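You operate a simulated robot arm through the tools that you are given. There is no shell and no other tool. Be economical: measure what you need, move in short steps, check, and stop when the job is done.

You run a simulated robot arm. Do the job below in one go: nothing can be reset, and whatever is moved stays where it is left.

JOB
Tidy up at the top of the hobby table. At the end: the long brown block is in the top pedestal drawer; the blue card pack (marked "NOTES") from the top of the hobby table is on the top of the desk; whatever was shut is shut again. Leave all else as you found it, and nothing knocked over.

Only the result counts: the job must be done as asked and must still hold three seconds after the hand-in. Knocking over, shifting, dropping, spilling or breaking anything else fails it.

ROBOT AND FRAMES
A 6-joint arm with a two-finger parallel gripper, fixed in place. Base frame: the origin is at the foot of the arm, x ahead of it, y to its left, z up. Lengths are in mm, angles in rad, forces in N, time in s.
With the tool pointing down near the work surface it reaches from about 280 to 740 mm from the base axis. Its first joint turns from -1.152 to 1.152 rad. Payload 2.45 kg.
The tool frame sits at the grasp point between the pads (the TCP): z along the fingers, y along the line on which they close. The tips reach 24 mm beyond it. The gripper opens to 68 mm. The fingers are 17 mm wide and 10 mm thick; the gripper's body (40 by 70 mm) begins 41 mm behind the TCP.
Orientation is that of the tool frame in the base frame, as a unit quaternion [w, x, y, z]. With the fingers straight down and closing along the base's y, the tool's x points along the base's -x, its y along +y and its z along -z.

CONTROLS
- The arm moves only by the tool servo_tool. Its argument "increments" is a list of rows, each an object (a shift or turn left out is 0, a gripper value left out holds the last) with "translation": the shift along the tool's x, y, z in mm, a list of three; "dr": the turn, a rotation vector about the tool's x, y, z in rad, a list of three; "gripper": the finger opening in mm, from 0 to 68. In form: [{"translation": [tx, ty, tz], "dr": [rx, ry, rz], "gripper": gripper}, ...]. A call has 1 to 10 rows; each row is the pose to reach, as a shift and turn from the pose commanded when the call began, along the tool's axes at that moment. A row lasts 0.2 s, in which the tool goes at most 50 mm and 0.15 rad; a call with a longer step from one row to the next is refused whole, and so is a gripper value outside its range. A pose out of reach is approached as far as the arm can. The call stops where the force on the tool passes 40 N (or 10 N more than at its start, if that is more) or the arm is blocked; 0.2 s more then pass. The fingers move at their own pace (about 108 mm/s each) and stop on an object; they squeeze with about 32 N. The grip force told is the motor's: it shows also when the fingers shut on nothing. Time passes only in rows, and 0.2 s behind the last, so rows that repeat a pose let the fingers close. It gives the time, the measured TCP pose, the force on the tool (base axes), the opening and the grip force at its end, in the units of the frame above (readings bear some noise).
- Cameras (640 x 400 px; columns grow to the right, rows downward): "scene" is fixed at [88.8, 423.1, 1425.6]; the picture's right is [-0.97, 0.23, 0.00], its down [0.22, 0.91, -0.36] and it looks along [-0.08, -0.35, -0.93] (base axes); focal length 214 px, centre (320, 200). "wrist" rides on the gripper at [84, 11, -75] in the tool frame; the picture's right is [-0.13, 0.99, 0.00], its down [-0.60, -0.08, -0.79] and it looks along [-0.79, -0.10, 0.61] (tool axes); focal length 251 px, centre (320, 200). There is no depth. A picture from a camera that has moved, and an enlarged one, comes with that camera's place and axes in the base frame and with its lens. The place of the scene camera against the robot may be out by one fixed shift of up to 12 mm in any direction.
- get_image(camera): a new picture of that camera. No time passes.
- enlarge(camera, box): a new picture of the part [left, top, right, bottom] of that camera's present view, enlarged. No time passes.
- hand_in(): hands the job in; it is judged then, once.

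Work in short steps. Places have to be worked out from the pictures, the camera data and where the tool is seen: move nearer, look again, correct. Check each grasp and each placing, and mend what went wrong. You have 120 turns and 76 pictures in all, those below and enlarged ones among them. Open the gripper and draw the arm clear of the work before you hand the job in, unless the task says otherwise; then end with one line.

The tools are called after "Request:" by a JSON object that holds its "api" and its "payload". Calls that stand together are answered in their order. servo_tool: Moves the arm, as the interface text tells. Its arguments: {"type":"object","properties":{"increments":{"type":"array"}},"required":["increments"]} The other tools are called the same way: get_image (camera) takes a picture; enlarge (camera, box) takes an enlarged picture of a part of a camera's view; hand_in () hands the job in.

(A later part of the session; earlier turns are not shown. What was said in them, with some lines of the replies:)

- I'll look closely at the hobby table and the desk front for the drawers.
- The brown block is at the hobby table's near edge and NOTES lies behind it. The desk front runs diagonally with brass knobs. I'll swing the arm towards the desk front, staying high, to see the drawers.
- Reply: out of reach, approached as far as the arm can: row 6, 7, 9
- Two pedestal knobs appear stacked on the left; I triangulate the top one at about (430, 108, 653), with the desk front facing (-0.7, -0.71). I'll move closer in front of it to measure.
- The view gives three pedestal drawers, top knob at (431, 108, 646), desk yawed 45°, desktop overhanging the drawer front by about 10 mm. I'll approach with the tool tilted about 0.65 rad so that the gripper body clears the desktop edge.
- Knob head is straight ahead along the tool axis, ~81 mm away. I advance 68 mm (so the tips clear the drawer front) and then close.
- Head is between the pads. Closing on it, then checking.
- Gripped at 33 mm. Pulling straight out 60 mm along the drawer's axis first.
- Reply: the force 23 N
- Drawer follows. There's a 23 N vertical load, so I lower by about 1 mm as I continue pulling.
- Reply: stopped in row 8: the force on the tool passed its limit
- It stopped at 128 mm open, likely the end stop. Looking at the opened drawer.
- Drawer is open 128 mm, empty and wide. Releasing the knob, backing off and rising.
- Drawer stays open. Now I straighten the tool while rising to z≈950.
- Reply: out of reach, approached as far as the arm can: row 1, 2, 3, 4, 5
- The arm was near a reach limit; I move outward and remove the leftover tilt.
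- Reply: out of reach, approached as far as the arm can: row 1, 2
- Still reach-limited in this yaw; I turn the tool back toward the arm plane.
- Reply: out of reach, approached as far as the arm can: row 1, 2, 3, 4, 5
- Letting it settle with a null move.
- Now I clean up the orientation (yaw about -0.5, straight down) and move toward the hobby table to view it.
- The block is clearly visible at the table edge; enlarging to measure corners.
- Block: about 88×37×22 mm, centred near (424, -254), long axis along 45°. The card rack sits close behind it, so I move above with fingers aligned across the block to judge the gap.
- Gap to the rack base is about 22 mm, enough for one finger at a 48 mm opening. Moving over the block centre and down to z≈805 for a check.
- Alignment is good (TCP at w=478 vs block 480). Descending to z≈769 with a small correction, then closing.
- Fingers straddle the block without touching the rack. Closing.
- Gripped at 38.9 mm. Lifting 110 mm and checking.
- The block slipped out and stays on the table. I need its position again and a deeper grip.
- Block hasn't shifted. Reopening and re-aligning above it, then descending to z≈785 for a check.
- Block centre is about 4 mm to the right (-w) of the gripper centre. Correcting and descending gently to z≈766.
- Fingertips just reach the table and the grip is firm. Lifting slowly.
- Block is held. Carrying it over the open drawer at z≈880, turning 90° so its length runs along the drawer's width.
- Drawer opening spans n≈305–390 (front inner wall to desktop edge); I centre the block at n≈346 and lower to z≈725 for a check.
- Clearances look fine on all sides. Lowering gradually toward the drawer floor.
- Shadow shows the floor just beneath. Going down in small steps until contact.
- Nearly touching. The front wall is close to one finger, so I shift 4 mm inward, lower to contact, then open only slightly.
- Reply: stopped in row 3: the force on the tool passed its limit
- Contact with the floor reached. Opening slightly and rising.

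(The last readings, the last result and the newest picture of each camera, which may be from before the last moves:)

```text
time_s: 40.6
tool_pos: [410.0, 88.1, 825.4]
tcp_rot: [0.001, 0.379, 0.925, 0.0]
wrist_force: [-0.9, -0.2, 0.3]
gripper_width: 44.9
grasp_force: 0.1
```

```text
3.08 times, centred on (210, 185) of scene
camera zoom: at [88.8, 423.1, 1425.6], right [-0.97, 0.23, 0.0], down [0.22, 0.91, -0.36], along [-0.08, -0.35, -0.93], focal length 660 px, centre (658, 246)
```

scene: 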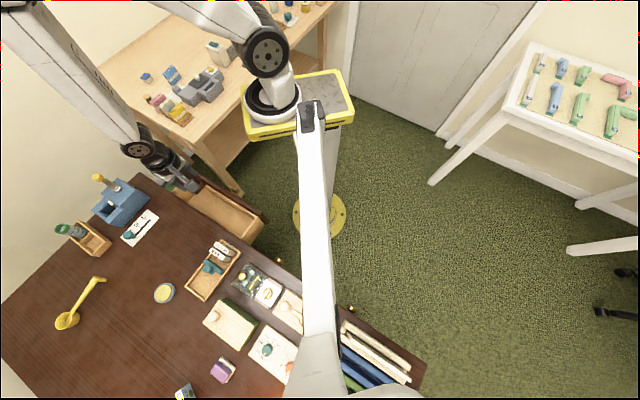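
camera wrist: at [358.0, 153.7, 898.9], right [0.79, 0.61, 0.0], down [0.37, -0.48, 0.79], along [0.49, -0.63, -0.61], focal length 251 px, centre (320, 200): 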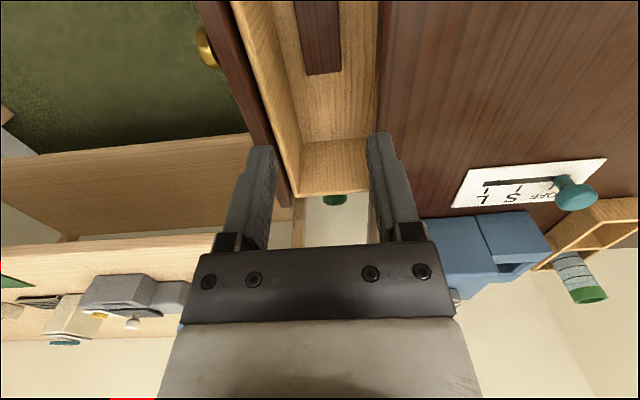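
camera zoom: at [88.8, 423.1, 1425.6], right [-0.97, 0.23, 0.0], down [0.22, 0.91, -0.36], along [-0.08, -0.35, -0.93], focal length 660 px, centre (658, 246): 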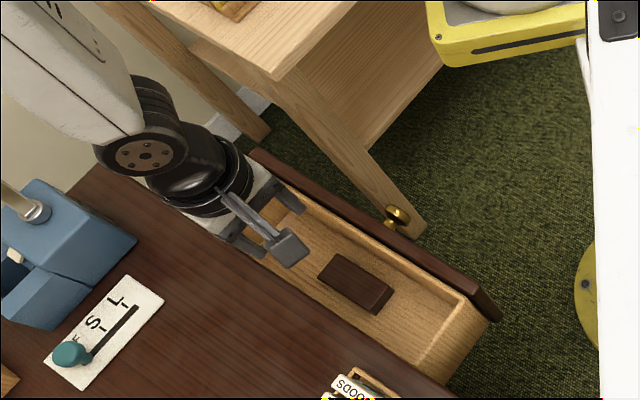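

Block lies flat in the drawer. Now I turn back to yaw 0.785 in front of the drawer to regrasp the knob and push it shut.

Request:
{"api": "servo_tool", "payload": {"increments": [{"translation": [0, -6, -1], "dr": [0, 0, -0.14], "gripper": 62}, {"translation": [0, -12, -1], "dr": [0, 0, -0.28]}, {"translation": [-1, -18, -2], "dr": [0, 0, -0.42]}, {"translation": [-1, -24, -2], "dr": [0, 0, -0.56]}, {"translation": [-1, -30, -3], "dr": [0, 0, -0.7]}, {"translation": [-1, -36, -3], "dr": [0, 0, -0.84]}, {"translation": [-2, -42, -4], "dr": [0, 0, -0.98]}, {"translation": [-2, -48, -4], "dr": [0, 0, -1.12]}, {"translation": [-2, -54, -5], "dr": [0, 0, -1.26]}, {"translation": [-2, -58, -5], "dr": [0, 0, -1.4]}]}}

Request:
{"api": "servo_tool", "payload": {"increments": [{"dr": [0, 0, -0.1]}, {"dr": [0, 0, -0.165]}, {"dr": [0, 0, -0.165]}]}}

```text
time_s: 42.8
tool_pos: [372.6, 43.6, 830.7]
tcp_rot: [0.002, -0.307, 0.952, 0.0]
wrist_force: [-0.8, 0.3, 0.6]
gripper_width: 61.9
grasp_force: 0.1
```

```text
time_s: 43.6
tool_pos: [371.9, 43.5, 828.7]
tcp_rot: [0.001, -0.383, 0.924, -0.001]
wrist_force: [-0.8, 0.1, 0.0]
gripper_width: 61.8
grasp_force: 0.2
```

Request:
{"api": "servo_tool", "payload": {"increments": [{"translation": [15, 1, 3], "dr": [0, -0.13, 0]}, {"translation": [30, 2, 5], "dr": [0, -0.26, 0]}, {"translation": [45, 3, 8], "dr": [0, -0.39, 0]}, {"translation": [60, 3, 11], "dr": [0, -0.52, 0]}, {"translation": [75, 4, 14], "dr": [0, -0.65, 0]}, {"translation": [75, 4, 14], "dr": [0, -0.65, 0]}]}}

Request:
{"api": "get_image", "payload": {"camera": "wrist"}}

```text
time_s: 45.0
tool_pos: [316.5, -6.3, 812.7]
tcp_rot: [0.298, -0.362, 0.875, 0.121]
wrist_force: [0.4, -0.5, -0.2]
gripper_width: 61.8
grasp_force: 0.1
```

```text
32 pictures are left
camera wrist: at [229.7, -77.1, 821.4], right [-0.63, 0.77, 0.08], down [0.05, -0.06, 1.0], along [0.78, 0.63, 0.0], focal length 251 px, centre (320, 200)
```

wrist: 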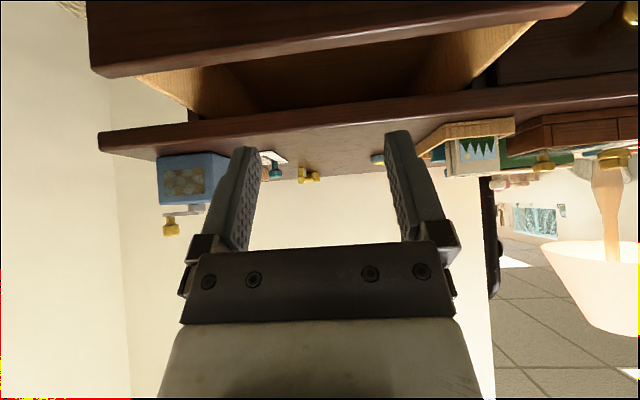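

Same pose as after the earlier release. Retracing the path down to the knob, stopping just before it.

Request:
{"api": "servo_tool", "payload": {"increments": [{"translation": [24, 0, 32]}, {"translation": [49, 0, 64]}, {"translation": [73, 0, 96]}, {"translation": [89, 0, 118]}, {"translation": [86, 0, 131]}, {"translation": [86, 0, 131]}]}}

Request:
{"api": "get_image", "payload": {"camera": "wrist"}}

```text
time_s: 46.4
tool_pos: [323.7, 1.4, 657.7]
tcp_rot: [0.297, -0.363, 0.875, 0.122]
wrist_force: [0.3, 0.2, -0.5]
gripper_width: 62.1
grasp_force: 0.2
```

```text
31 pictures are left
camera wrist: at [237.1, -69.8, 666.6], right [-0.63, 0.77, 0.08], down [0.05, -0.06, 1.0], along [0.78, 0.63, -0.01], focal length 251 px, centre (320, 200)
```

wrist: 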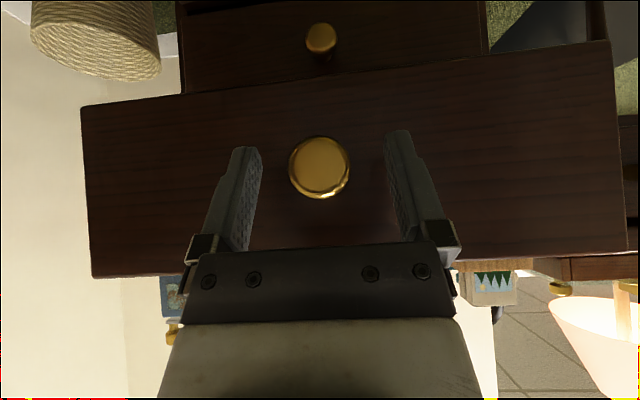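

Knob is centred between the fingers; advancing 12 mm and closing.

Request:
{"api": "servo_tool", "payload": {"increments": [{"translation": [-5, 0, 3.6]}, {"translation": [-9.6, 0, 7.3]}, {"translation": [-9.6, 0, 7.3], "gripper": 20}, {"translation": [-9.6, 0, 7.3], "gripper": 20}, {"translation": [-9.6, 0, 7.3], "gripper": 20}]}}

```text
time_s: 47.6
tool_pos: [334.2, 9.7, 659.2]
tcp_rot: [0.297, -0.362, 0.875, 0.121]
wrist_force: [7.2, -5.1, -4.5]
gripper_width: 33.8
grasp_force: 45.2
```

Gripped. Pushing the drawer in.

Request:
{"api": "servo_tool", "payload": {"increments": [{"translation": [-10, 0, 7.6]}, {"translation": [-20, 0, 15.2]}, {"translation": [-30, 0, 22.8]}, {"translation": [-40, 0, 30.4]}, {"translation": [-50, 0, 38]}, {"translation": [-60, 0, 45.6]}, {"translation": [-70, 0, 53.2]}, {"translation": [-80, 0, 60.8]}, {"translation": [-90, 0, 68.4]}]}}

```text
time_s: 48.7
tool_pos: [369.4, 43.3, 659.8]
tcp_rot: [0.296, -0.362, 0.876, 0.12]
wrist_force: [1.1, -1.7, -5.7]
gripper_width: 33.7
grasp_force: 44.9
stopped in row 5: the force on the tool passed its limit (the readings are from after the stop); the commanded pose is now the measured one
```

Stopped midway by the force limit (possibly friction). Continuing more slowly, with a slight z correction downwards.

Request:
{"api": "servo_tool", "payload": {"increments": [{"translation": [-3, 0, 4.5]}, {"translation": [-8, 0, 8.3]}, {"translation": [-13, 0, 12]}, {"translation": [-18, 0, 15.8]}, {"translation": [-23, 0, 19.6]}, {"translation": [-28, 0, 23.4]}, {"translation": [-33, 0, 27.2]}, {"translation": [-38, 0, 31]}]}}

Request:
{"api": "get_image", "payload": {"camera": "wrist"}}

```text
time_s: 50.5
tool_pos: [404.4, 80.3, 657.1]
tcp_rot: [0.296, -0.361, 0.876, 0.12]
wrist_force: [5.9, -7.8, 8.2]
gripper_width: 33.8
grasp_force: 45.2
```

```text
30 pictures are left
camera wrist: at [316.9, 8.3, 666.1], right [-0.63, 0.78, 0.07], down [0.05, -0.05, 1.0], along [0.78, 0.63, -0.01], focal length 251 px, centre (320, 200)
```

wrist: 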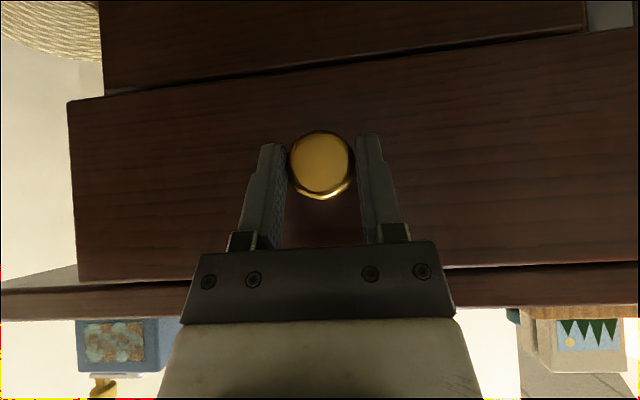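

About 28 mm remain. Continuing.

Request:
{"api": "servo_tool", "payload": {"increments": [{"translation": [-4, 0, 3]}, {"translation": [-8, 0, 6.1]}, {"translation": [-12, 0, 9.1]}, {"translation": [-16, 0, 12.2]}, {"translation": [-20, 0, 15.2]}, {"translation": [-23, 0, 17.4]}, {"translation": [-25, 0, 19]}, {"translation": [-25, 0, 19]}]}}

Request:
{"api": "get_image", "payload": {"camera": "wrist"}}

```text
time_s: 52.4
tool_pos: [423.8, 98.6, 657.1]
tcp_rot: [0.293, -0.359, 0.878, 0.118]
wrist_force: [-1.1, -8.4, 1.2]
gripper_width: 33.5
grasp_force: 45.2
stopped in row 8: the force on the tool passed its limit (the readings are from after the stop); the commanded pose is now the measured one
```

```text
29 pictures are left
camera wrist: at [336.3, 28.9, 667.1], right [-0.62, 0.78, 0.08], down [0.06, -0.05, 1.0], along [0.78, 0.62, -0.01], focal length 251 px, centre (320, 200)
```

wrist: 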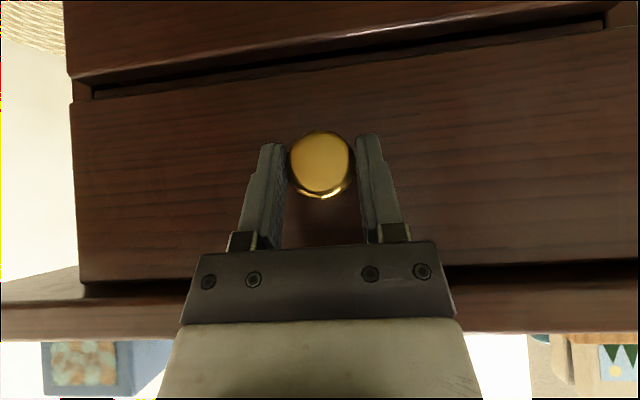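

Almost identical to the original closed view. One more gentle push to be sure it's seated.

Request:
{"api": "servo_tool", "payload": {"increments": [{"translation": [-1.6, 0, 1.2]}, {"translation": [-2.4, 0, 1.8]}, {"translation": [-3.2, 0, 2.4]}, {"translation": [-4, 0, 3]}]}}

Request:
{"api": "get_image", "payload": {"camera": "wrist"}}

```text
time_s: 53.1
tool_pos: [425.0, 99.4, 658.7]
tcp_rot: [0.29, -0.356, 0.881, 0.117]
wrist_force: [-3.8, -9.2, 6.9]
gripper_width: 33.6
grasp_force: 45.0
stopped in row 3: the force on the tool passed its limit (the readings are from after the stop); the commanded pose is now the measured one
```

```text
28 pictures are left
camera wrist: at [336.3, 29.6, 667.8], right [-0.62, 0.78, 0.08], down [0.07, -0.05, 1.0], along [0.79, 0.62, -0.02], focal length 251 px, centre (320, 200)
```

wrist: 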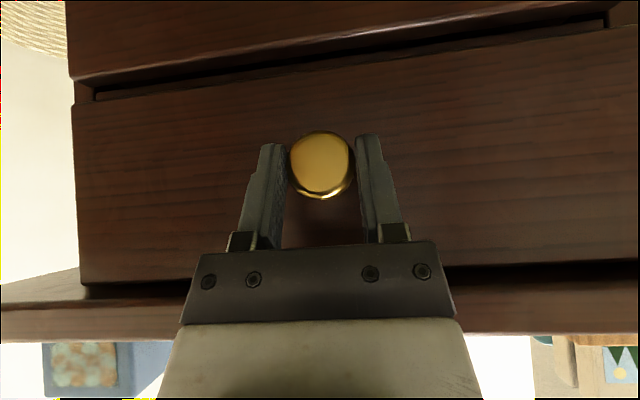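

It's against its stop: shut. Releasing and backing out.

Request:
{"api": "servo_tool", "payload": {"increments": [{"gripper": 62}, {"gripper": 62}, {"translation": [0, 0, -20]}, {"translation": [0, 0, -50]}, {"translation": [0, 0, -90]}, {"translation": [0, 0, -110]}, {"translation": [0, 0, -110]}]}}

Request:
{"api": "get_image", "payload": {"camera": "wrist"}}

```text
time_s: 54.7
tool_pos: [377.3, 53.3, 746.1]
tcp_rot: [0.29, -0.357, 0.88, 0.119]
wrist_force: [0.5, -1.3, 1.3]
gripper_width: 62.1
grasp_force: 0.0
```

```text
27 pictures are left
camera wrist: at [290.0, -15.5, 755.6], right [-0.62, 0.78, 0.08], down [0.07, -0.05, 1.0], along [0.79, 0.62, -0.02], focal length 251 px, centre (320, 200)
```

wrist: 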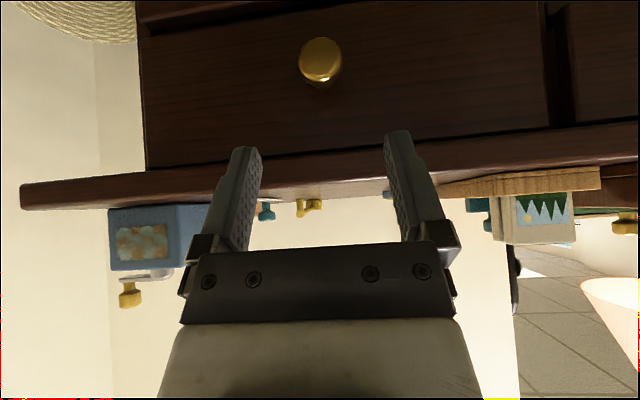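

Knob is back at its shut position (n≈383). Straightening the tool while rising.

Request:
{"api": "servo_tool", "payload": {"increments": [{"translation": [-8, 0, -14], "dr": [0, 0.13, 0]}, {"translation": [-17, 0, -29], "dr": [0, 0.26, 0]}, {"translation": [-25, 0, -43], "dr": [0, 0.39, 0]}, {"translation": [-34, 0, -58], "dr": [0, 0.52, 0]}, {"translation": [-42, 0, -72], "dr": [0, 0.64, 0]}, {"translation": [-42, 0, -72], "dr": [0, 0.64, 0]}]}}

```text
time_s: 56.1
tool_pos: [369.8, 47.6, 829.4]
tcp_rot: [-0.002, -0.376, 0.927, 0.0]
wrist_force: [0.4, 0.9, -0.8]
gripper_width: 62.0
grasp_force: 0.0
```

Now swinging over to view the NOTES pack on the hobby table, staying high.

Request:
{"api": "servo_tool", "payload": {"increments": [{"translation": [12, -15, -30], "dr": [0, 0, 0.145]}, {"translation": [28, -35, -55], "dr": [0, 0, 0.29]}, {"translation": [47, -59, -75], "dr": [0, 0, 0.435]}, {"translation": [67, -84, -90], "dr": [0, 0, 0.58]}, {"translation": [87, -110, -100], "dr": [0, 0, 0.725]}, {"translation": [107, -135, -100], "dr": [0, 0, 0.87]}, {"translation": [127, -160, -100], "dr": [0, 0, 1.015]}, {"translation": [147, -185, -100], "dr": [0, 0, 1.16]}, {"translation": [167, -210, -100], "dr": [0, 0, 1.305]}, {"translation": [186, -235, -100], "dr": [0, 0, 1.45]}]}}

Request:
{"api": "servo_tool", "payload": {"increments": [{"dr": [0, 0, 0.135]}, {"dr": [0, 0, 0.27]}, {"dr": [0, 0, 0.27]}]}}

Request:
{"api": "get_image", "payload": {"camera": "wrist"}}

```text
time_s: 58.3
tool_pos: [401.7, -252.9, 930.4]
tcp_rot: [-0.001, 0.334, 0.942, -0.001]
wrist_force: [0.2, 0.5, 0.7]
gripper_width: 62.2
grasp_force: 0.0
```

```text
time_s: 59.1
tool_pos: [401.2, -250.9, 930.8]
tcp_rot: [-0.001, 0.458, 0.889, -0.001]
wrist_force: [-0.9, 0.7, -0.1]
gripper_width: 62.0
grasp_force: 0.0
```

```text
26 pictures are left
camera wrist: at [361.0, -175.9, 1004.3], right [0.88, 0.47, 0.0], down [0.29, -0.54, 0.79], along [0.37, -0.7, -0.61], focal length 251 px, centre (320, 200)
```

wrist: 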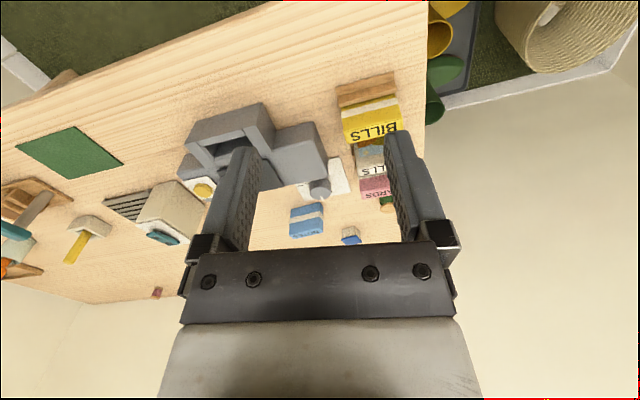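

Request:
{"api": "enlarge", "payload": {"camera": "wrist", "box": [250, 150, 390, 250]}}

```text
4.00 times, centred on (320, 200) of wrist
camera zoom: at [361.0, -175.9, 1004.3], right [0.88, 0.47, 0.0], down [0.29, -0.54, 0.79], along [0.37, -0.7, -0.61], focal length 1006 px, centre (320, 200)
```

zoom: 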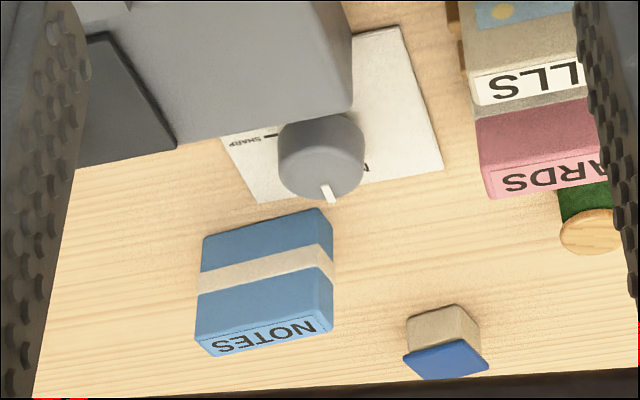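

The NOTES pack stands upright, ~56 wide × 16 thick × 53 tall, near (511, -511). A grip across its width suits the reach (yaw ≈ -0.67). Moving nearer for a better measurement.

Request:
{"api": "servo_tool", "payload": {"increments": [{"translation": [-39, -15, 10], "dr": [0, 0, -0.056], "gripper": 68}, {"translation": [-79, -30, 20], "dr": [0, 0, -0.112]}, {"translation": [-118, -45, 30], "dr": [0, 0, -0.168]}, {"translation": [-158, -60, 40], "dr": [0, 0, -0.224]}, {"translation": [-197, -75, 50], "dr": [0, 0, -0.28]}, {"translation": [-197, -75, 50], "dr": [0, 0, -0.28]}]}}

Request:
{"api": "get_image", "payload": {"camera": "wrist"}}

Request:
{"api": "enlarge", "payload": {"camera": "wrist", "box": [240, 60, 400, 160]}}

```text
time_s: 60.5
tool_pos: [454.1, -456.6, 878.7]
tcp_rot: [-0.002, 0.328, 0.945, -0.001]
wrist_force: [0.0, 0.3, 0.4]
gripper_width: 68.2
grasp_force: 0.1
```

```text
24 pictures are left
camera wrist: at [395.1, -394.7, 954.1], right [0.72, 0.7, 0.0], down [0.43, -0.44, 0.79], along [0.55, -0.57, -0.61], focal length 251 px, centre (320, 200)
```

wrist: 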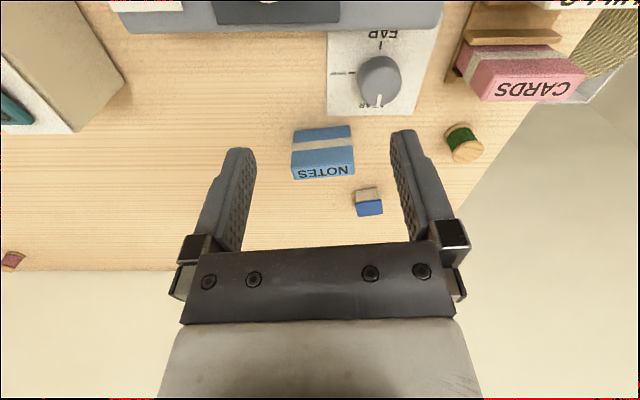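

```text
4.00 times, centred on (320, 110) of wrist
camera zoom: at [395.1, -394.7, 954.1], right [0.72, 0.7, 0.0], down [0.43, -0.44, 0.79], along [0.55, -0.57, -0.61], focal length 1006 px, centre (320, 560)
```

zoom: 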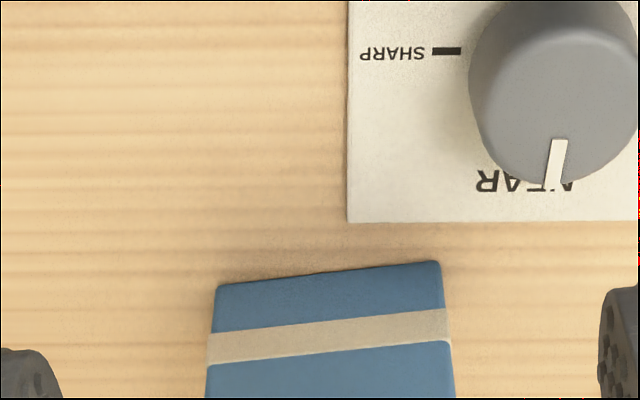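

Request:
{"api": "enlarge", "payload": {"camera": "wrist", "box": [260, 110, 420, 210]}}

```text
4.00 times, centred on (340, 160) of wrist
camera zoom: at [395.1, -394.7, 954.1], right [0.72, 0.7, 0.0], down [0.43, -0.44, 0.79], along [0.55, -0.57, -0.61], focal length 1006 px, centre (240, 360)
```

zoom: 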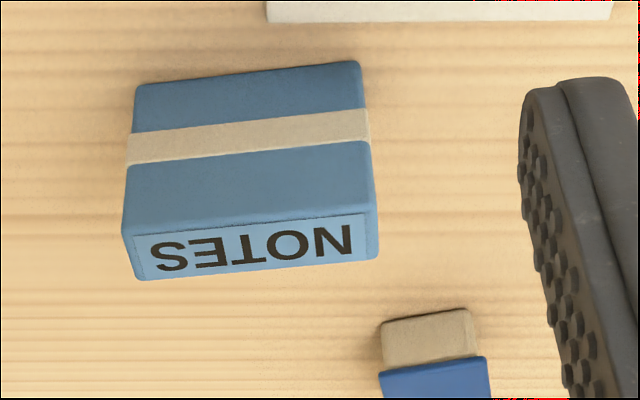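

Pack centre (512, -512), top z=794, tool yaw already matches. Moving over it, still above its top.

Request:
{"api": "servo_tool", "payload": {"increments": [{"translation": [-27, -3, 0]}, {"translation": [-54, -5, 5]}, {"translation": [-79.6, -7.4, 15]}, {"translation": [-79.6, -7.4, 35]}, {"translation": [-79.6, -7.4, 35]}, {"translation": [-79.6, -7.4, 35]}]}}

Request:
{"api": "get_image", "payload": {"camera": "wrist"}}

```text
time_s: 61.9
tool_pos: [512.5, -507.9, 846.3]
tcp_rot: [-0.001, 0.329, 0.944, -0.001]
wrist_force: [-0.6, 0.3, 0.3]
gripper_width: 68.3
grasp_force: 0.0
```

```text
21 pictures are left
camera wrist: at [453.8, -446.3, 920.3], right [0.72, 0.7, 0.0], down [0.43, -0.44, 0.79], along [0.55, -0.57, -0.61], focal length 251 px, centre (320, 200)
```

wrist: 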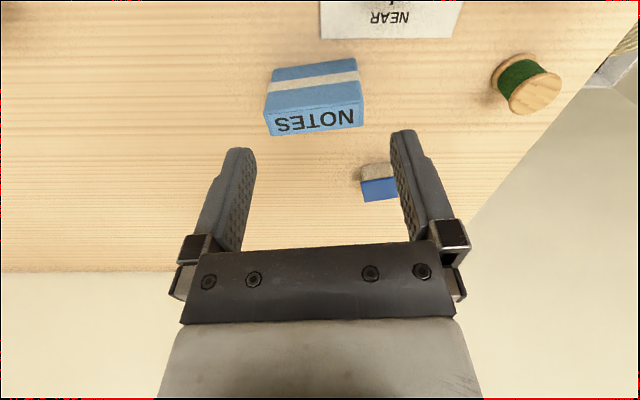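

Aligned within ~3 mm; correcting and descending around the pack.

Request:
{"api": "servo_tool", "payload": {"increments": [{"translation": [-1.2, -3.4, 0]}, {"translation": [-1.2, -3.4, 15]}, {"translation": [-1.2, -3.4, 30]}, {"translation": [-1.2, -3.4, 30]}]}}

Request:
{"api": "get_image", "payload": {"camera": "wrist"}}

```text
time_s: 62.9
tool_pos: [505.4, -505.9, 818.7]
tcp_rot: [-0.001, 0.329, 0.944, -0.001]
wrist_force: [-0.4, -0.4, 0.4]
gripper_width: 67.9
grasp_force: 0.0
out of reach, approached as far as the arm can: row 1, 2, 3, 4
```

```text
20 pictures are left
camera wrist: at [446.0, -444.0, 892.3], right [0.72, 0.7, 0.0], down [0.43, -0.44, 0.79], along [0.55, -0.57, -0.61], focal length 251 px, centre (320, 200)
```

wrist: 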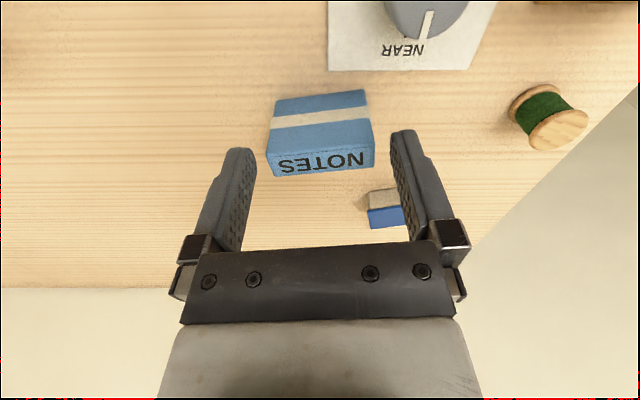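

Straight-down reach runs out at ~715 mm. I'll rise slightly, tilt the tool 0.3 rad outward to bring the wrist in, then recheck.

Request:
{"api": "servo_tool", "payload": {"increments": [{"translation": [0, 0, -20]}, {"translation": [0, 0, -28], "dr": [0, -0.1, 0]}, {"translation": [0, 0, -28], "dr": [0, -0.2, 0]}, {"translation": [-4, 0, -28], "dr": [0, -0.3, 0]}, {"translation": [-7.6, -0.5, -28], "dr": [0, -0.3, 0]}, {"translation": [-7.6, -0.5, -28], "dr": [0, -0.3, 0]}]}}

Request:
{"api": "get_image", "payload": {"camera": "wrist"}}

```text
time_s: 64.3
tool_pos: [510.7, -508.5, 847.7]
tcp_rot: [0.141, 0.324, 0.934, -0.05]
wrist_force: [0.1, -0.3, -0.7]
gripper_width: 68.0
grasp_force: 0.0
```

```text
19 pictures are left
camera wrist: at [437.0, -435.3, 893.8], right [0.71, 0.7, 0.04], down [0.22, -0.27, 0.94], along [0.67, -0.66, -0.35], focal length 251 px, centre (320, 200)
```

wrist: 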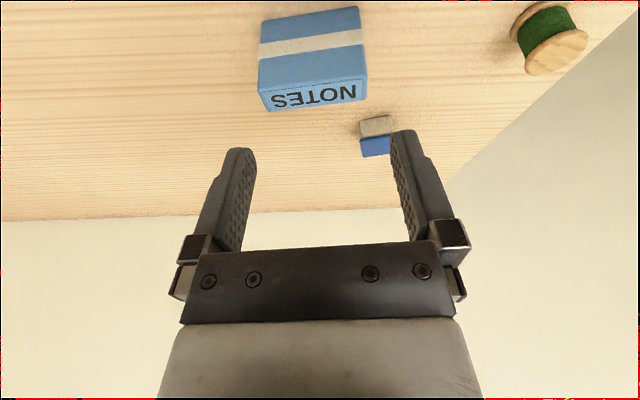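

Reached with the tilt; the pack is centred within 1 mm laterally. Descending straight down 70 mm in steps.

Request:
{"api": "servo_tool", "payload": {"increments": [{"translation": [3, -1, 9.6]}, {"translation": [6, -1, 19.1]}, {"translation": [8.9, -1, 28.7]}, {"translation": [11.8, -1, 38.2]}, {"translation": [14.8, -1, 47.8]}, {"translation": [17.7, -1, 57.3]}, {"translation": [20.4, -1, 66]}, {"translation": [20.4, -1, 66]}]}}

Request:
{"api": "get_image", "payload": {"camera": "wrist"}}

```text
time_s: 66.1
tool_pos: [510.0, -510.7, 778.1]
tcp_rot: [0.14, 0.325, 0.934, -0.051]
wrist_force: [-0.3, -0.3, 0.7]
gripper_width: 67.7
grasp_force: 0.1
```

```text
18 pictures are left
camera wrist: at [436.5, -438.0, 824.4], right [0.71, 0.7, 0.04], down [0.22, -0.27, 0.94], along [0.67, -0.66, -0.35], focal length 251 px, centre (320, 200)
```

wrist: 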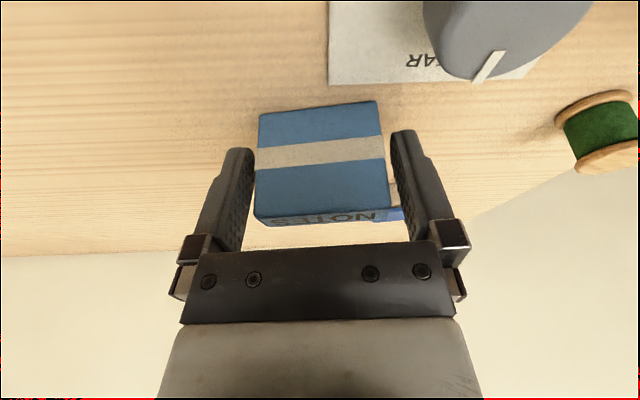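

Pack sits nicely between the fingers. Closing.

Request:
{"api": "servo_tool", "payload": {"increments": [{"gripper": 48}, {"gripper": 48}, {"gripper": 48}]}}

Request:
{"api": "get_image", "payload": {"camera": "wrist"}}

```text
time_s: 66.9
tool_pos: [511.1, -509.1, 776.6]
tcp_rot: [0.14, 0.325, 0.934, -0.051]
wrist_force: [-0.1, -0.3, -0.9]
gripper_width: 57.4
grasp_force: 31.7
```

```text
17 pictures are left
camera wrist: at [436.4, -437.9, 824.3], right [0.71, 0.7, 0.04], down [0.22, -0.27, 0.94], along [0.67, -0.66, -0.35], focal length 251 px, centre (320, 200)
```

wrist: 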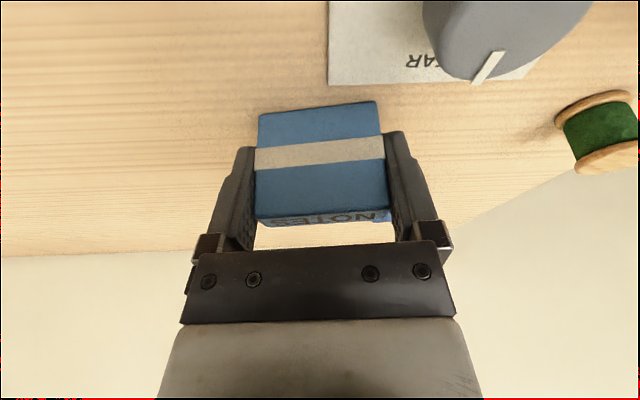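

Gripped at 57.4 mm. Lifting straight up slowly.

Request:
{"api": "servo_tool", "payload": {"increments": [{"translation": [-0.9, 0, -2.9]}, {"translation": [-2.1, 0, -6.7]}, {"translation": [-4.1, 0, -13.4]}, {"translation": [-7, 0, -23]}, {"translation": [-11, 0, -36]}, {"translation": [-16, 0, -52]}, {"translation": [-21, 0, -69]}, {"translation": [-26, 0, -85]}]}}

Request:
{"api": "get_image", "payload": {"camera": "wrist"}}

```text
time_s: 68.7
tool_pos: [508.0, -509.7, 867.0]
tcp_rot: [0.14, 0.325, 0.934, -0.051]
wrist_force: [-0.1, -0.2, -0.3]
gripper_width: 57.5
grasp_force: 31.9
```

```text
16 pictures are left
camera wrist: at [436.4, -436.8, 913.0], right [0.71, 0.7, 0.04], down [0.22, -0.27, 0.94], along [0.67, -0.66, -0.35], focal length 251 px, centre (320, 200)
```

wrist: 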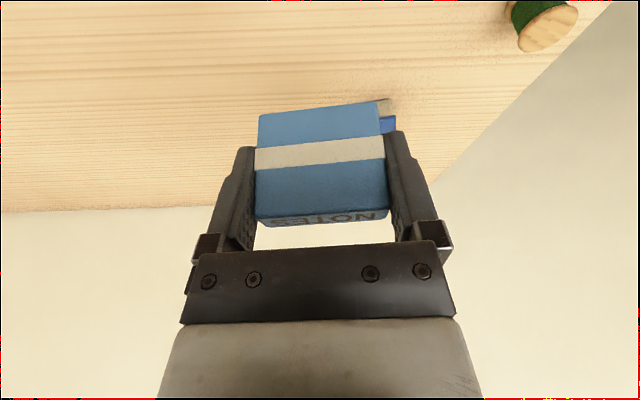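

Held firmly. Retracting and rising over the hobby table, then swinging halfway toward the desk (keeping the tilt so the pack stays upright).

Request:
{"api": "servo_tool", "payload": {"increments": [{"translation": [10, 0, -28]}, {"translation": [40, 6, -50]}, {"translation": [70, 13, -65]}, {"translation": [98, 19, -78]}, {"translation": [125, 24.5, -91]}]}}

Request:
{"api": "servo_tool", "payload": {"increments": [{"translation": [19.3, 35, -6], "dr": [-0.02, 0, -0.066]}, {"translation": [38.5, 70, -12], "dr": [-0.041, 0, -0.132]}, {"translation": [57.8, 105, -17.9], "dr": [-0.061, 0, -0.198]}, {"translation": [77, 140, -23.8], "dr": [-0.082, 0, -0.264]}, {"translation": [96.3, 175, -29.8], "dr": [-0.102, 0, -0.33]}, {"translation": [115.5, 210, -35.7], "dr": [-0.123, 0, -0.396]}, {"translation": [134.8, 245, -41.7], "dr": [-0.143, 0, -0.462]}]}}

Request:
{"api": "get_image", "payload": {"camera": "scene"}}

```text
time_s: 69.9
tool_pos: [408.5, -398.8, 916.7]
tcp_rot: [0.139, 0.325, 0.934, -0.05]
wrist_force: [0.5, -0.1, 0.0]
gripper_width: 57.5
grasp_force: 32.0
```

```text
time_s: 71.5
tool_pos: [451.7, -118.5, 917.5]
tcp_rot: [0.147, 0.089, 0.985, -0.015]
wrist_force: [0.8, 0.0, -0.2]
gripper_width: 57.5
grasp_force: 31.5
```

```text
15 pictures are left
```

scene: 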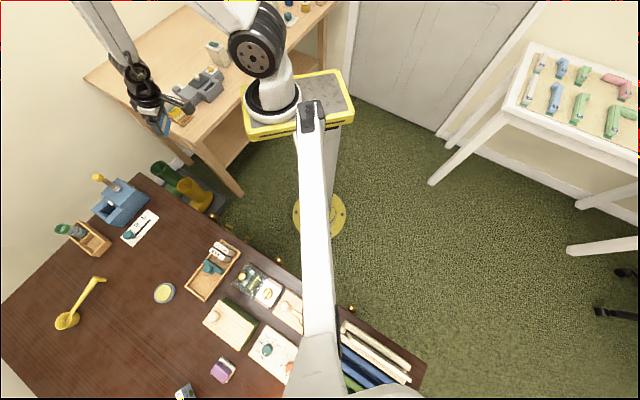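

Halfway. Continuing over the clear area of the desk near (490, 160).

Request:
{"api": "servo_tool", "payload": {"increments": [{"translation": [1.7, 40, -0.5], "dr": [-0.02, 0, -0.066]}, {"translation": [3.3, 80, -1], "dr": [-0.041, 0, -0.132]}, {"translation": [5, 120, -1.5], "dr": [-0.061, 0, -0.198]}, {"translation": [6.7, 160, -2], "dr": [-0.082, 0, -0.264]}, {"translation": [8.4, 200, -2.6], "dr": [-0.102, 0, -0.33]}, {"translation": [10, 240, -3.1], "dr": [-0.123, 0, -0.396]}, {"translation": [11.7, 281, -3.6], "dr": [-0.143, 0, -0.462]}, {"translation": [11.7, 281, -3.6], "dr": [-0.143, 0, -0.462]}]}}

Request:
{"api": "get_image", "payload": {"camera": "wrist"}}

Request:
{"api": "get_image", "payload": {"camera": "scene"}}

```text
time_s: 73.3
tool_pos: [494.6, 158.5, 914.1]
tcp_rot: [0.146, -0.147, 0.978, 0.023]
wrist_force: [0.5, 0.3, -0.4]
gripper_width: 57.4
grasp_force: 32.1
out of reach, approached as far as the arm can: row 3, 4, 5
```

```text
14 pictures are left
camera wrist: at [393.1, 139.5, 960.9], right [-0.17, 0.98, 0.04], down [0.35, 0.03, 0.94], along [0.92, 0.17, -0.35], focal length 251 px, centre (320, 200)
```

wrist: 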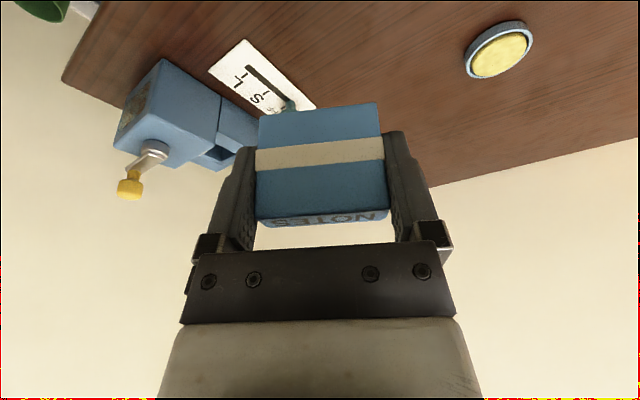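

```text
13 pictures are left
```

scene: 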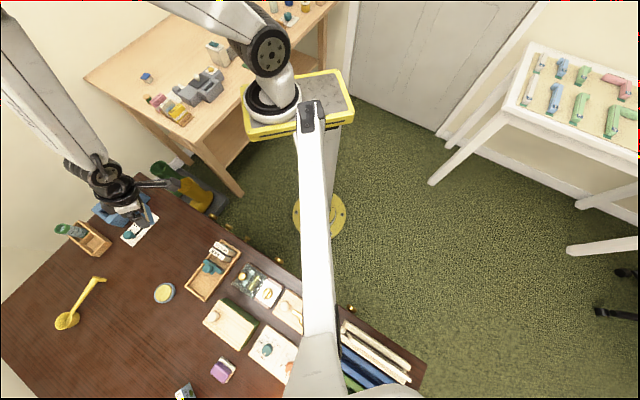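

The spot is clear by ~90 mm from the sign. Lowering to about 12 mm above the desk.

Request:
{"api": "servo_tool", "payload": {"increments": [{"translation": [7.4, 0, 23.9]}, {"translation": [14.8, 0, 47.8]}, {"translation": [22.2, 0, 71.6]}, {"translation": [29.6, 0, 95.5]}, {"translation": [34, 0, 110]}, {"translation": [36.6, 0, 118.4]}, {"translation": [36.6, 0, 118.4]}]}}

Request:
{"api": "get_image", "payload": {"camera": "wrist"}}

Request:
{"api": "enlarge", "payload": {"camera": "scene", "box": [90, 150, 250, 300]}}

```text
time_s: 74.9
tool_pos: [492.9, 158.7, 792.5]
tcp_rot: [0.146, -0.147, 0.978, 0.023]
wrist_force: [-0.8, -0.3, -0.4]
gripper_width: 57.7
grasp_force: 32.0
out of reach, approached as far as the arm can: row 1, 2
```

```text
12 pictures are left
camera wrist: at [391.4, 139.2, 838.1], right [-0.17, 0.98, 0.04], down [0.35, 0.03, 0.94], along [0.92, 0.17, -0.35], focal length 251 px, centre (320, 200)
```

wrist: 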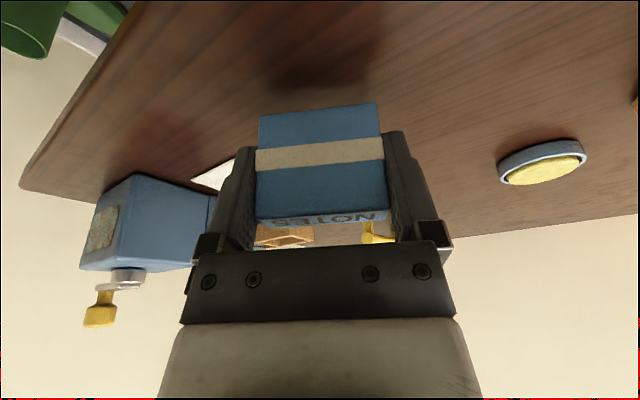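

```text
2.67 times, centred on (170, 225) of scene
camera zoom: at [88.8, 423.1, 1425.6], right [-0.97, 0.23, 0.0], down [0.22, 0.91, -0.36], along [-0.08, -0.35, -0.93], focal length 572 px, centre (720, 133)
```

zoom: 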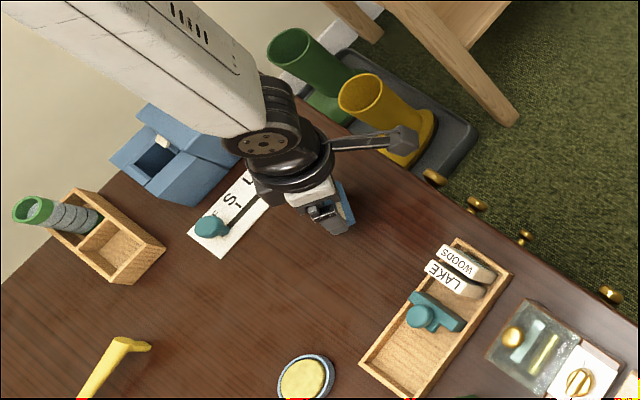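

All clear. Lowering the last ~16 mm gently until contact.

Request:
{"api": "servo_tool", "payload": {"increments": [{"translation": [1.5, 0, 4.8]}, {"translation": [2.7, 0, 8.6]}, {"translation": [3.5, 0, 11.5]}, {"translation": [4.1, 0, 13.4]}, {"translation": [4.1, 0, 13.4]}]}}

Request:
{"api": "get_image", "payload": {"camera": "wrist"}}

```text
time_s: 76.1
tool_pos: [492.1, 158.5, 777.9]
tcp_rot: [0.146, -0.146, 0.978, 0.021]
wrist_force: [-0.9, -0.4, -0.5]
gripper_width: 57.6
grasp_force: 32.2
```

```text
10 pictures are left
camera wrist: at [390.9, 139.1, 824.6], right [-0.17, 0.98, 0.04], down [0.35, 0.03, 0.94], along [0.92, 0.17, -0.35], focal length 251 px, centre (320, 200)
```

wrist: 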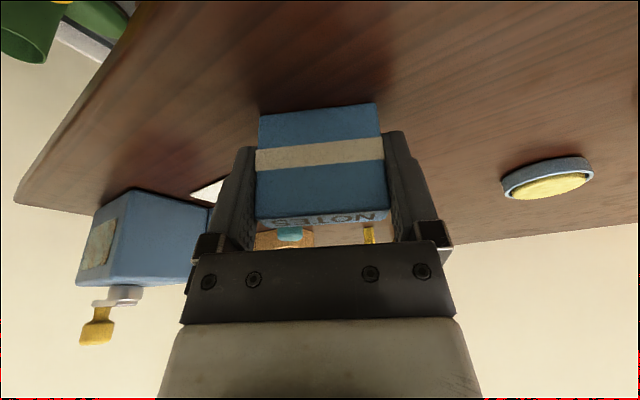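

Very close to the surface; 1 mm steps now.

Request:
{"api": "servo_tool", "payload": {"increments": [{"translation": [0.3, 0, 1]}, {"translation": [0.6, 0, 1.9]}, {"translation": [0.9, 0, 2.9]}, {"translation": [1.2, 0, 3.8]}]}}

```text
time_s: 77.1
tool_pos: [492.1, 159.6, 773.8]
tcp_rot: [0.149, -0.146, 0.978, 0.023]
wrist_force: [0.5, -3.3, 27.3]
gripper_width: 57.7
grasp_force: 32.3
```

Firm contact (27 N). Easing up ~1 mm, then releasing slowly.

Request:
{"api": "servo_tool", "payload": {"increments": [{"translation": [-0.3, 0, -1]}, {"translation": [-0.3, 0, -1]}, {"translation": [-0.3, 0, -1], "gripper": 60}, {"translation": [-0.3, 0, -1], "gripper": 68}, {"translation": [-0.3, 0, -1], "gripper": 68}]}}

Request:
{"api": "get_image", "payload": {"camera": "wrist"}}

```text
time_s: 78.3
tool_pos: [491.3, 159.5, 774.9]
tcp_rot: [0.146, -0.146, 0.978, 0.022]
wrist_force: [-1.3, 0.6, 0.6]
gripper_width: 68.0
grasp_force: 0.2
```

```text
9 pictures are left
camera wrist: at [390.3, 139.7, 820.7], right [-0.17, 0.98, 0.04], down [0.35, 0.03, 0.94], along [0.92, 0.17, -0.35], focal length 251 px, centre (320, 200)
```

wrist: 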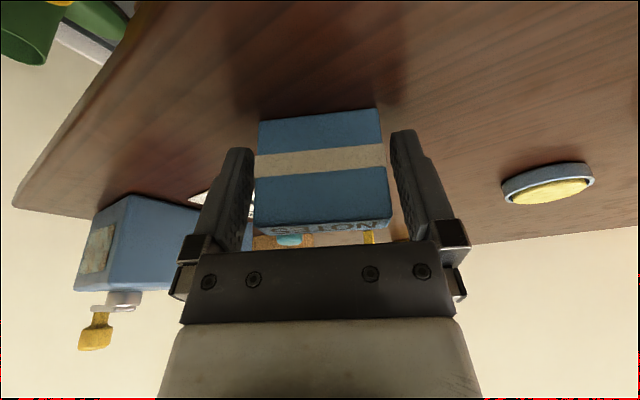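

The pack stands freely. Withdrawing along the finger axis.

Request:
{"api": "servo_tool", "payload": {"increments": [{"translation": [0, 0, -8]}, {"translation": [0, 0, -22]}, {"translation": [0, 0, -45]}, {"translation": [0, 0, -80]}, {"translation": [0, 0, -115]}, {"translation": [0, 0, -115]}]}}

Request:
{"api": "get_image", "payload": {"camera": "wrist"}}

Request:
{"api": "get_image", "payload": {"camera": "scene"}}

```text
time_s: 79.7
tool_pos: [462.6, 149.5, 883.3]
tcp_rot: [0.147, -0.146, 0.978, 0.022]
wrist_force: [0.4, -0.3, -0.5]
gripper_width: 68.0
grasp_force: 0.0
```

```text
8 pictures are left
camera wrist: at [361.4, 130.7, 930.4], right [-0.17, 0.98, 0.04], down [0.35, 0.03, 0.94], along [0.92, 0.17, -0.35], focal length 251 px, centre (320, 200)
```

wrist: 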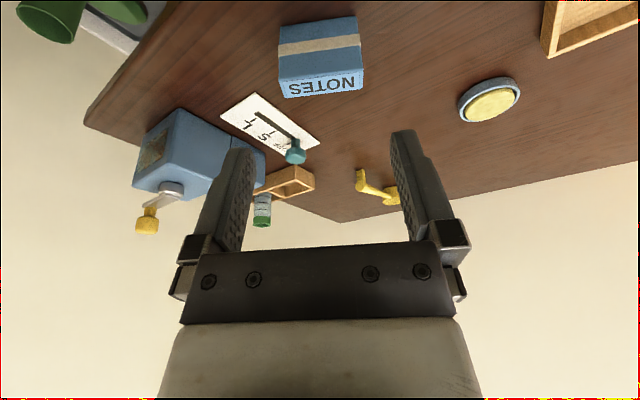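

```text
7 pictures are left
```

scene: 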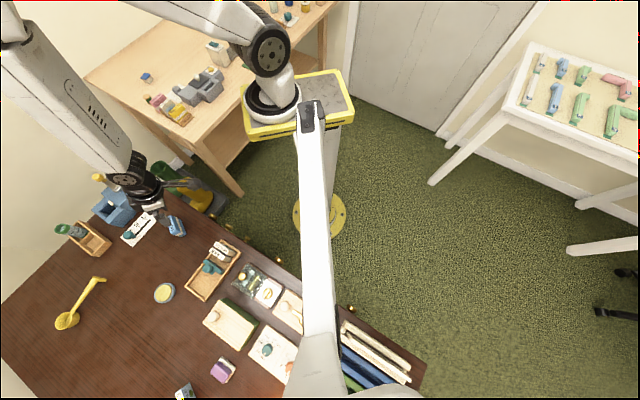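

The pack stands upright on the desk, with everything else in place. Drawing the arm clear and taking a final look.

Request:
{"api": "servo_tool", "payload": {"increments": [{"translation": [3, -20, -38]}, {"translation": [5, -44, -70]}, {"translation": [8, -70, -100]}, {"translation": [10, -95, -130]}, {"translation": [13, -118, -158]}, {"translation": [13, -118, -158]}]}}

Request:
{"api": "enlarge", "payload": {"camera": "scene", "box": [60, 140, 300, 290]}}

Request:
{"api": "enlarge", "payload": {"camera": "scene", "box": [80, 0, 280, 140]}}

```text
time_s: 81.1
tool_pos: [437.4, 21.5, 1030.6]
tcp_rot: [0.147, -0.147, 0.978, 0.022]
wrist_force: [0.1, 0.6, -0.4]
gripper_width: 68.1
grasp_force: 0.0
out of reach, approached as far as the arm can: row 2
```

```text
2.67 times, centred on (180, 215) of scene
camera zoom: at [88.8, 423.1, 1425.6], right [-0.97, 0.23, 0.0], down [0.22, 0.91, -0.36], along [-0.08, -0.35, -0.93], focal length 572 px, centre (693, 160)
```

zoom: 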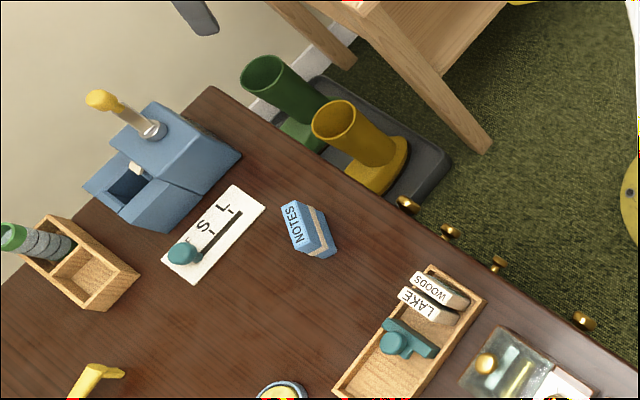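

```text
2.86 times, centred on (180, 70) of scene
camera zoom: at [88.8, 423.1, 1425.6], right [-0.97, 0.23, 0.0], down [0.22, 0.91, -0.36], along [-0.08, -0.35, -0.93], focal length 613 px, centre (720, 571)
```

zoom: 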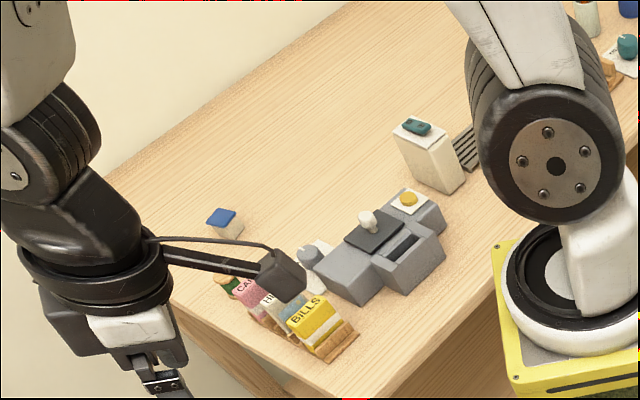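

The pack is standing on the desk, the drawer knob is back at its original pixel (213, 217), and nothing else has moved. Handing in.

Request:
{"api": "hand_in", "payload": {}}

```text
The job is handed in.
```

The long brown block is in the top pedestal drawer, which is shut again. The NOTES pack stands upright on the desk top, and everything else looked undisturbed in the last pictures, so I handed the job in.
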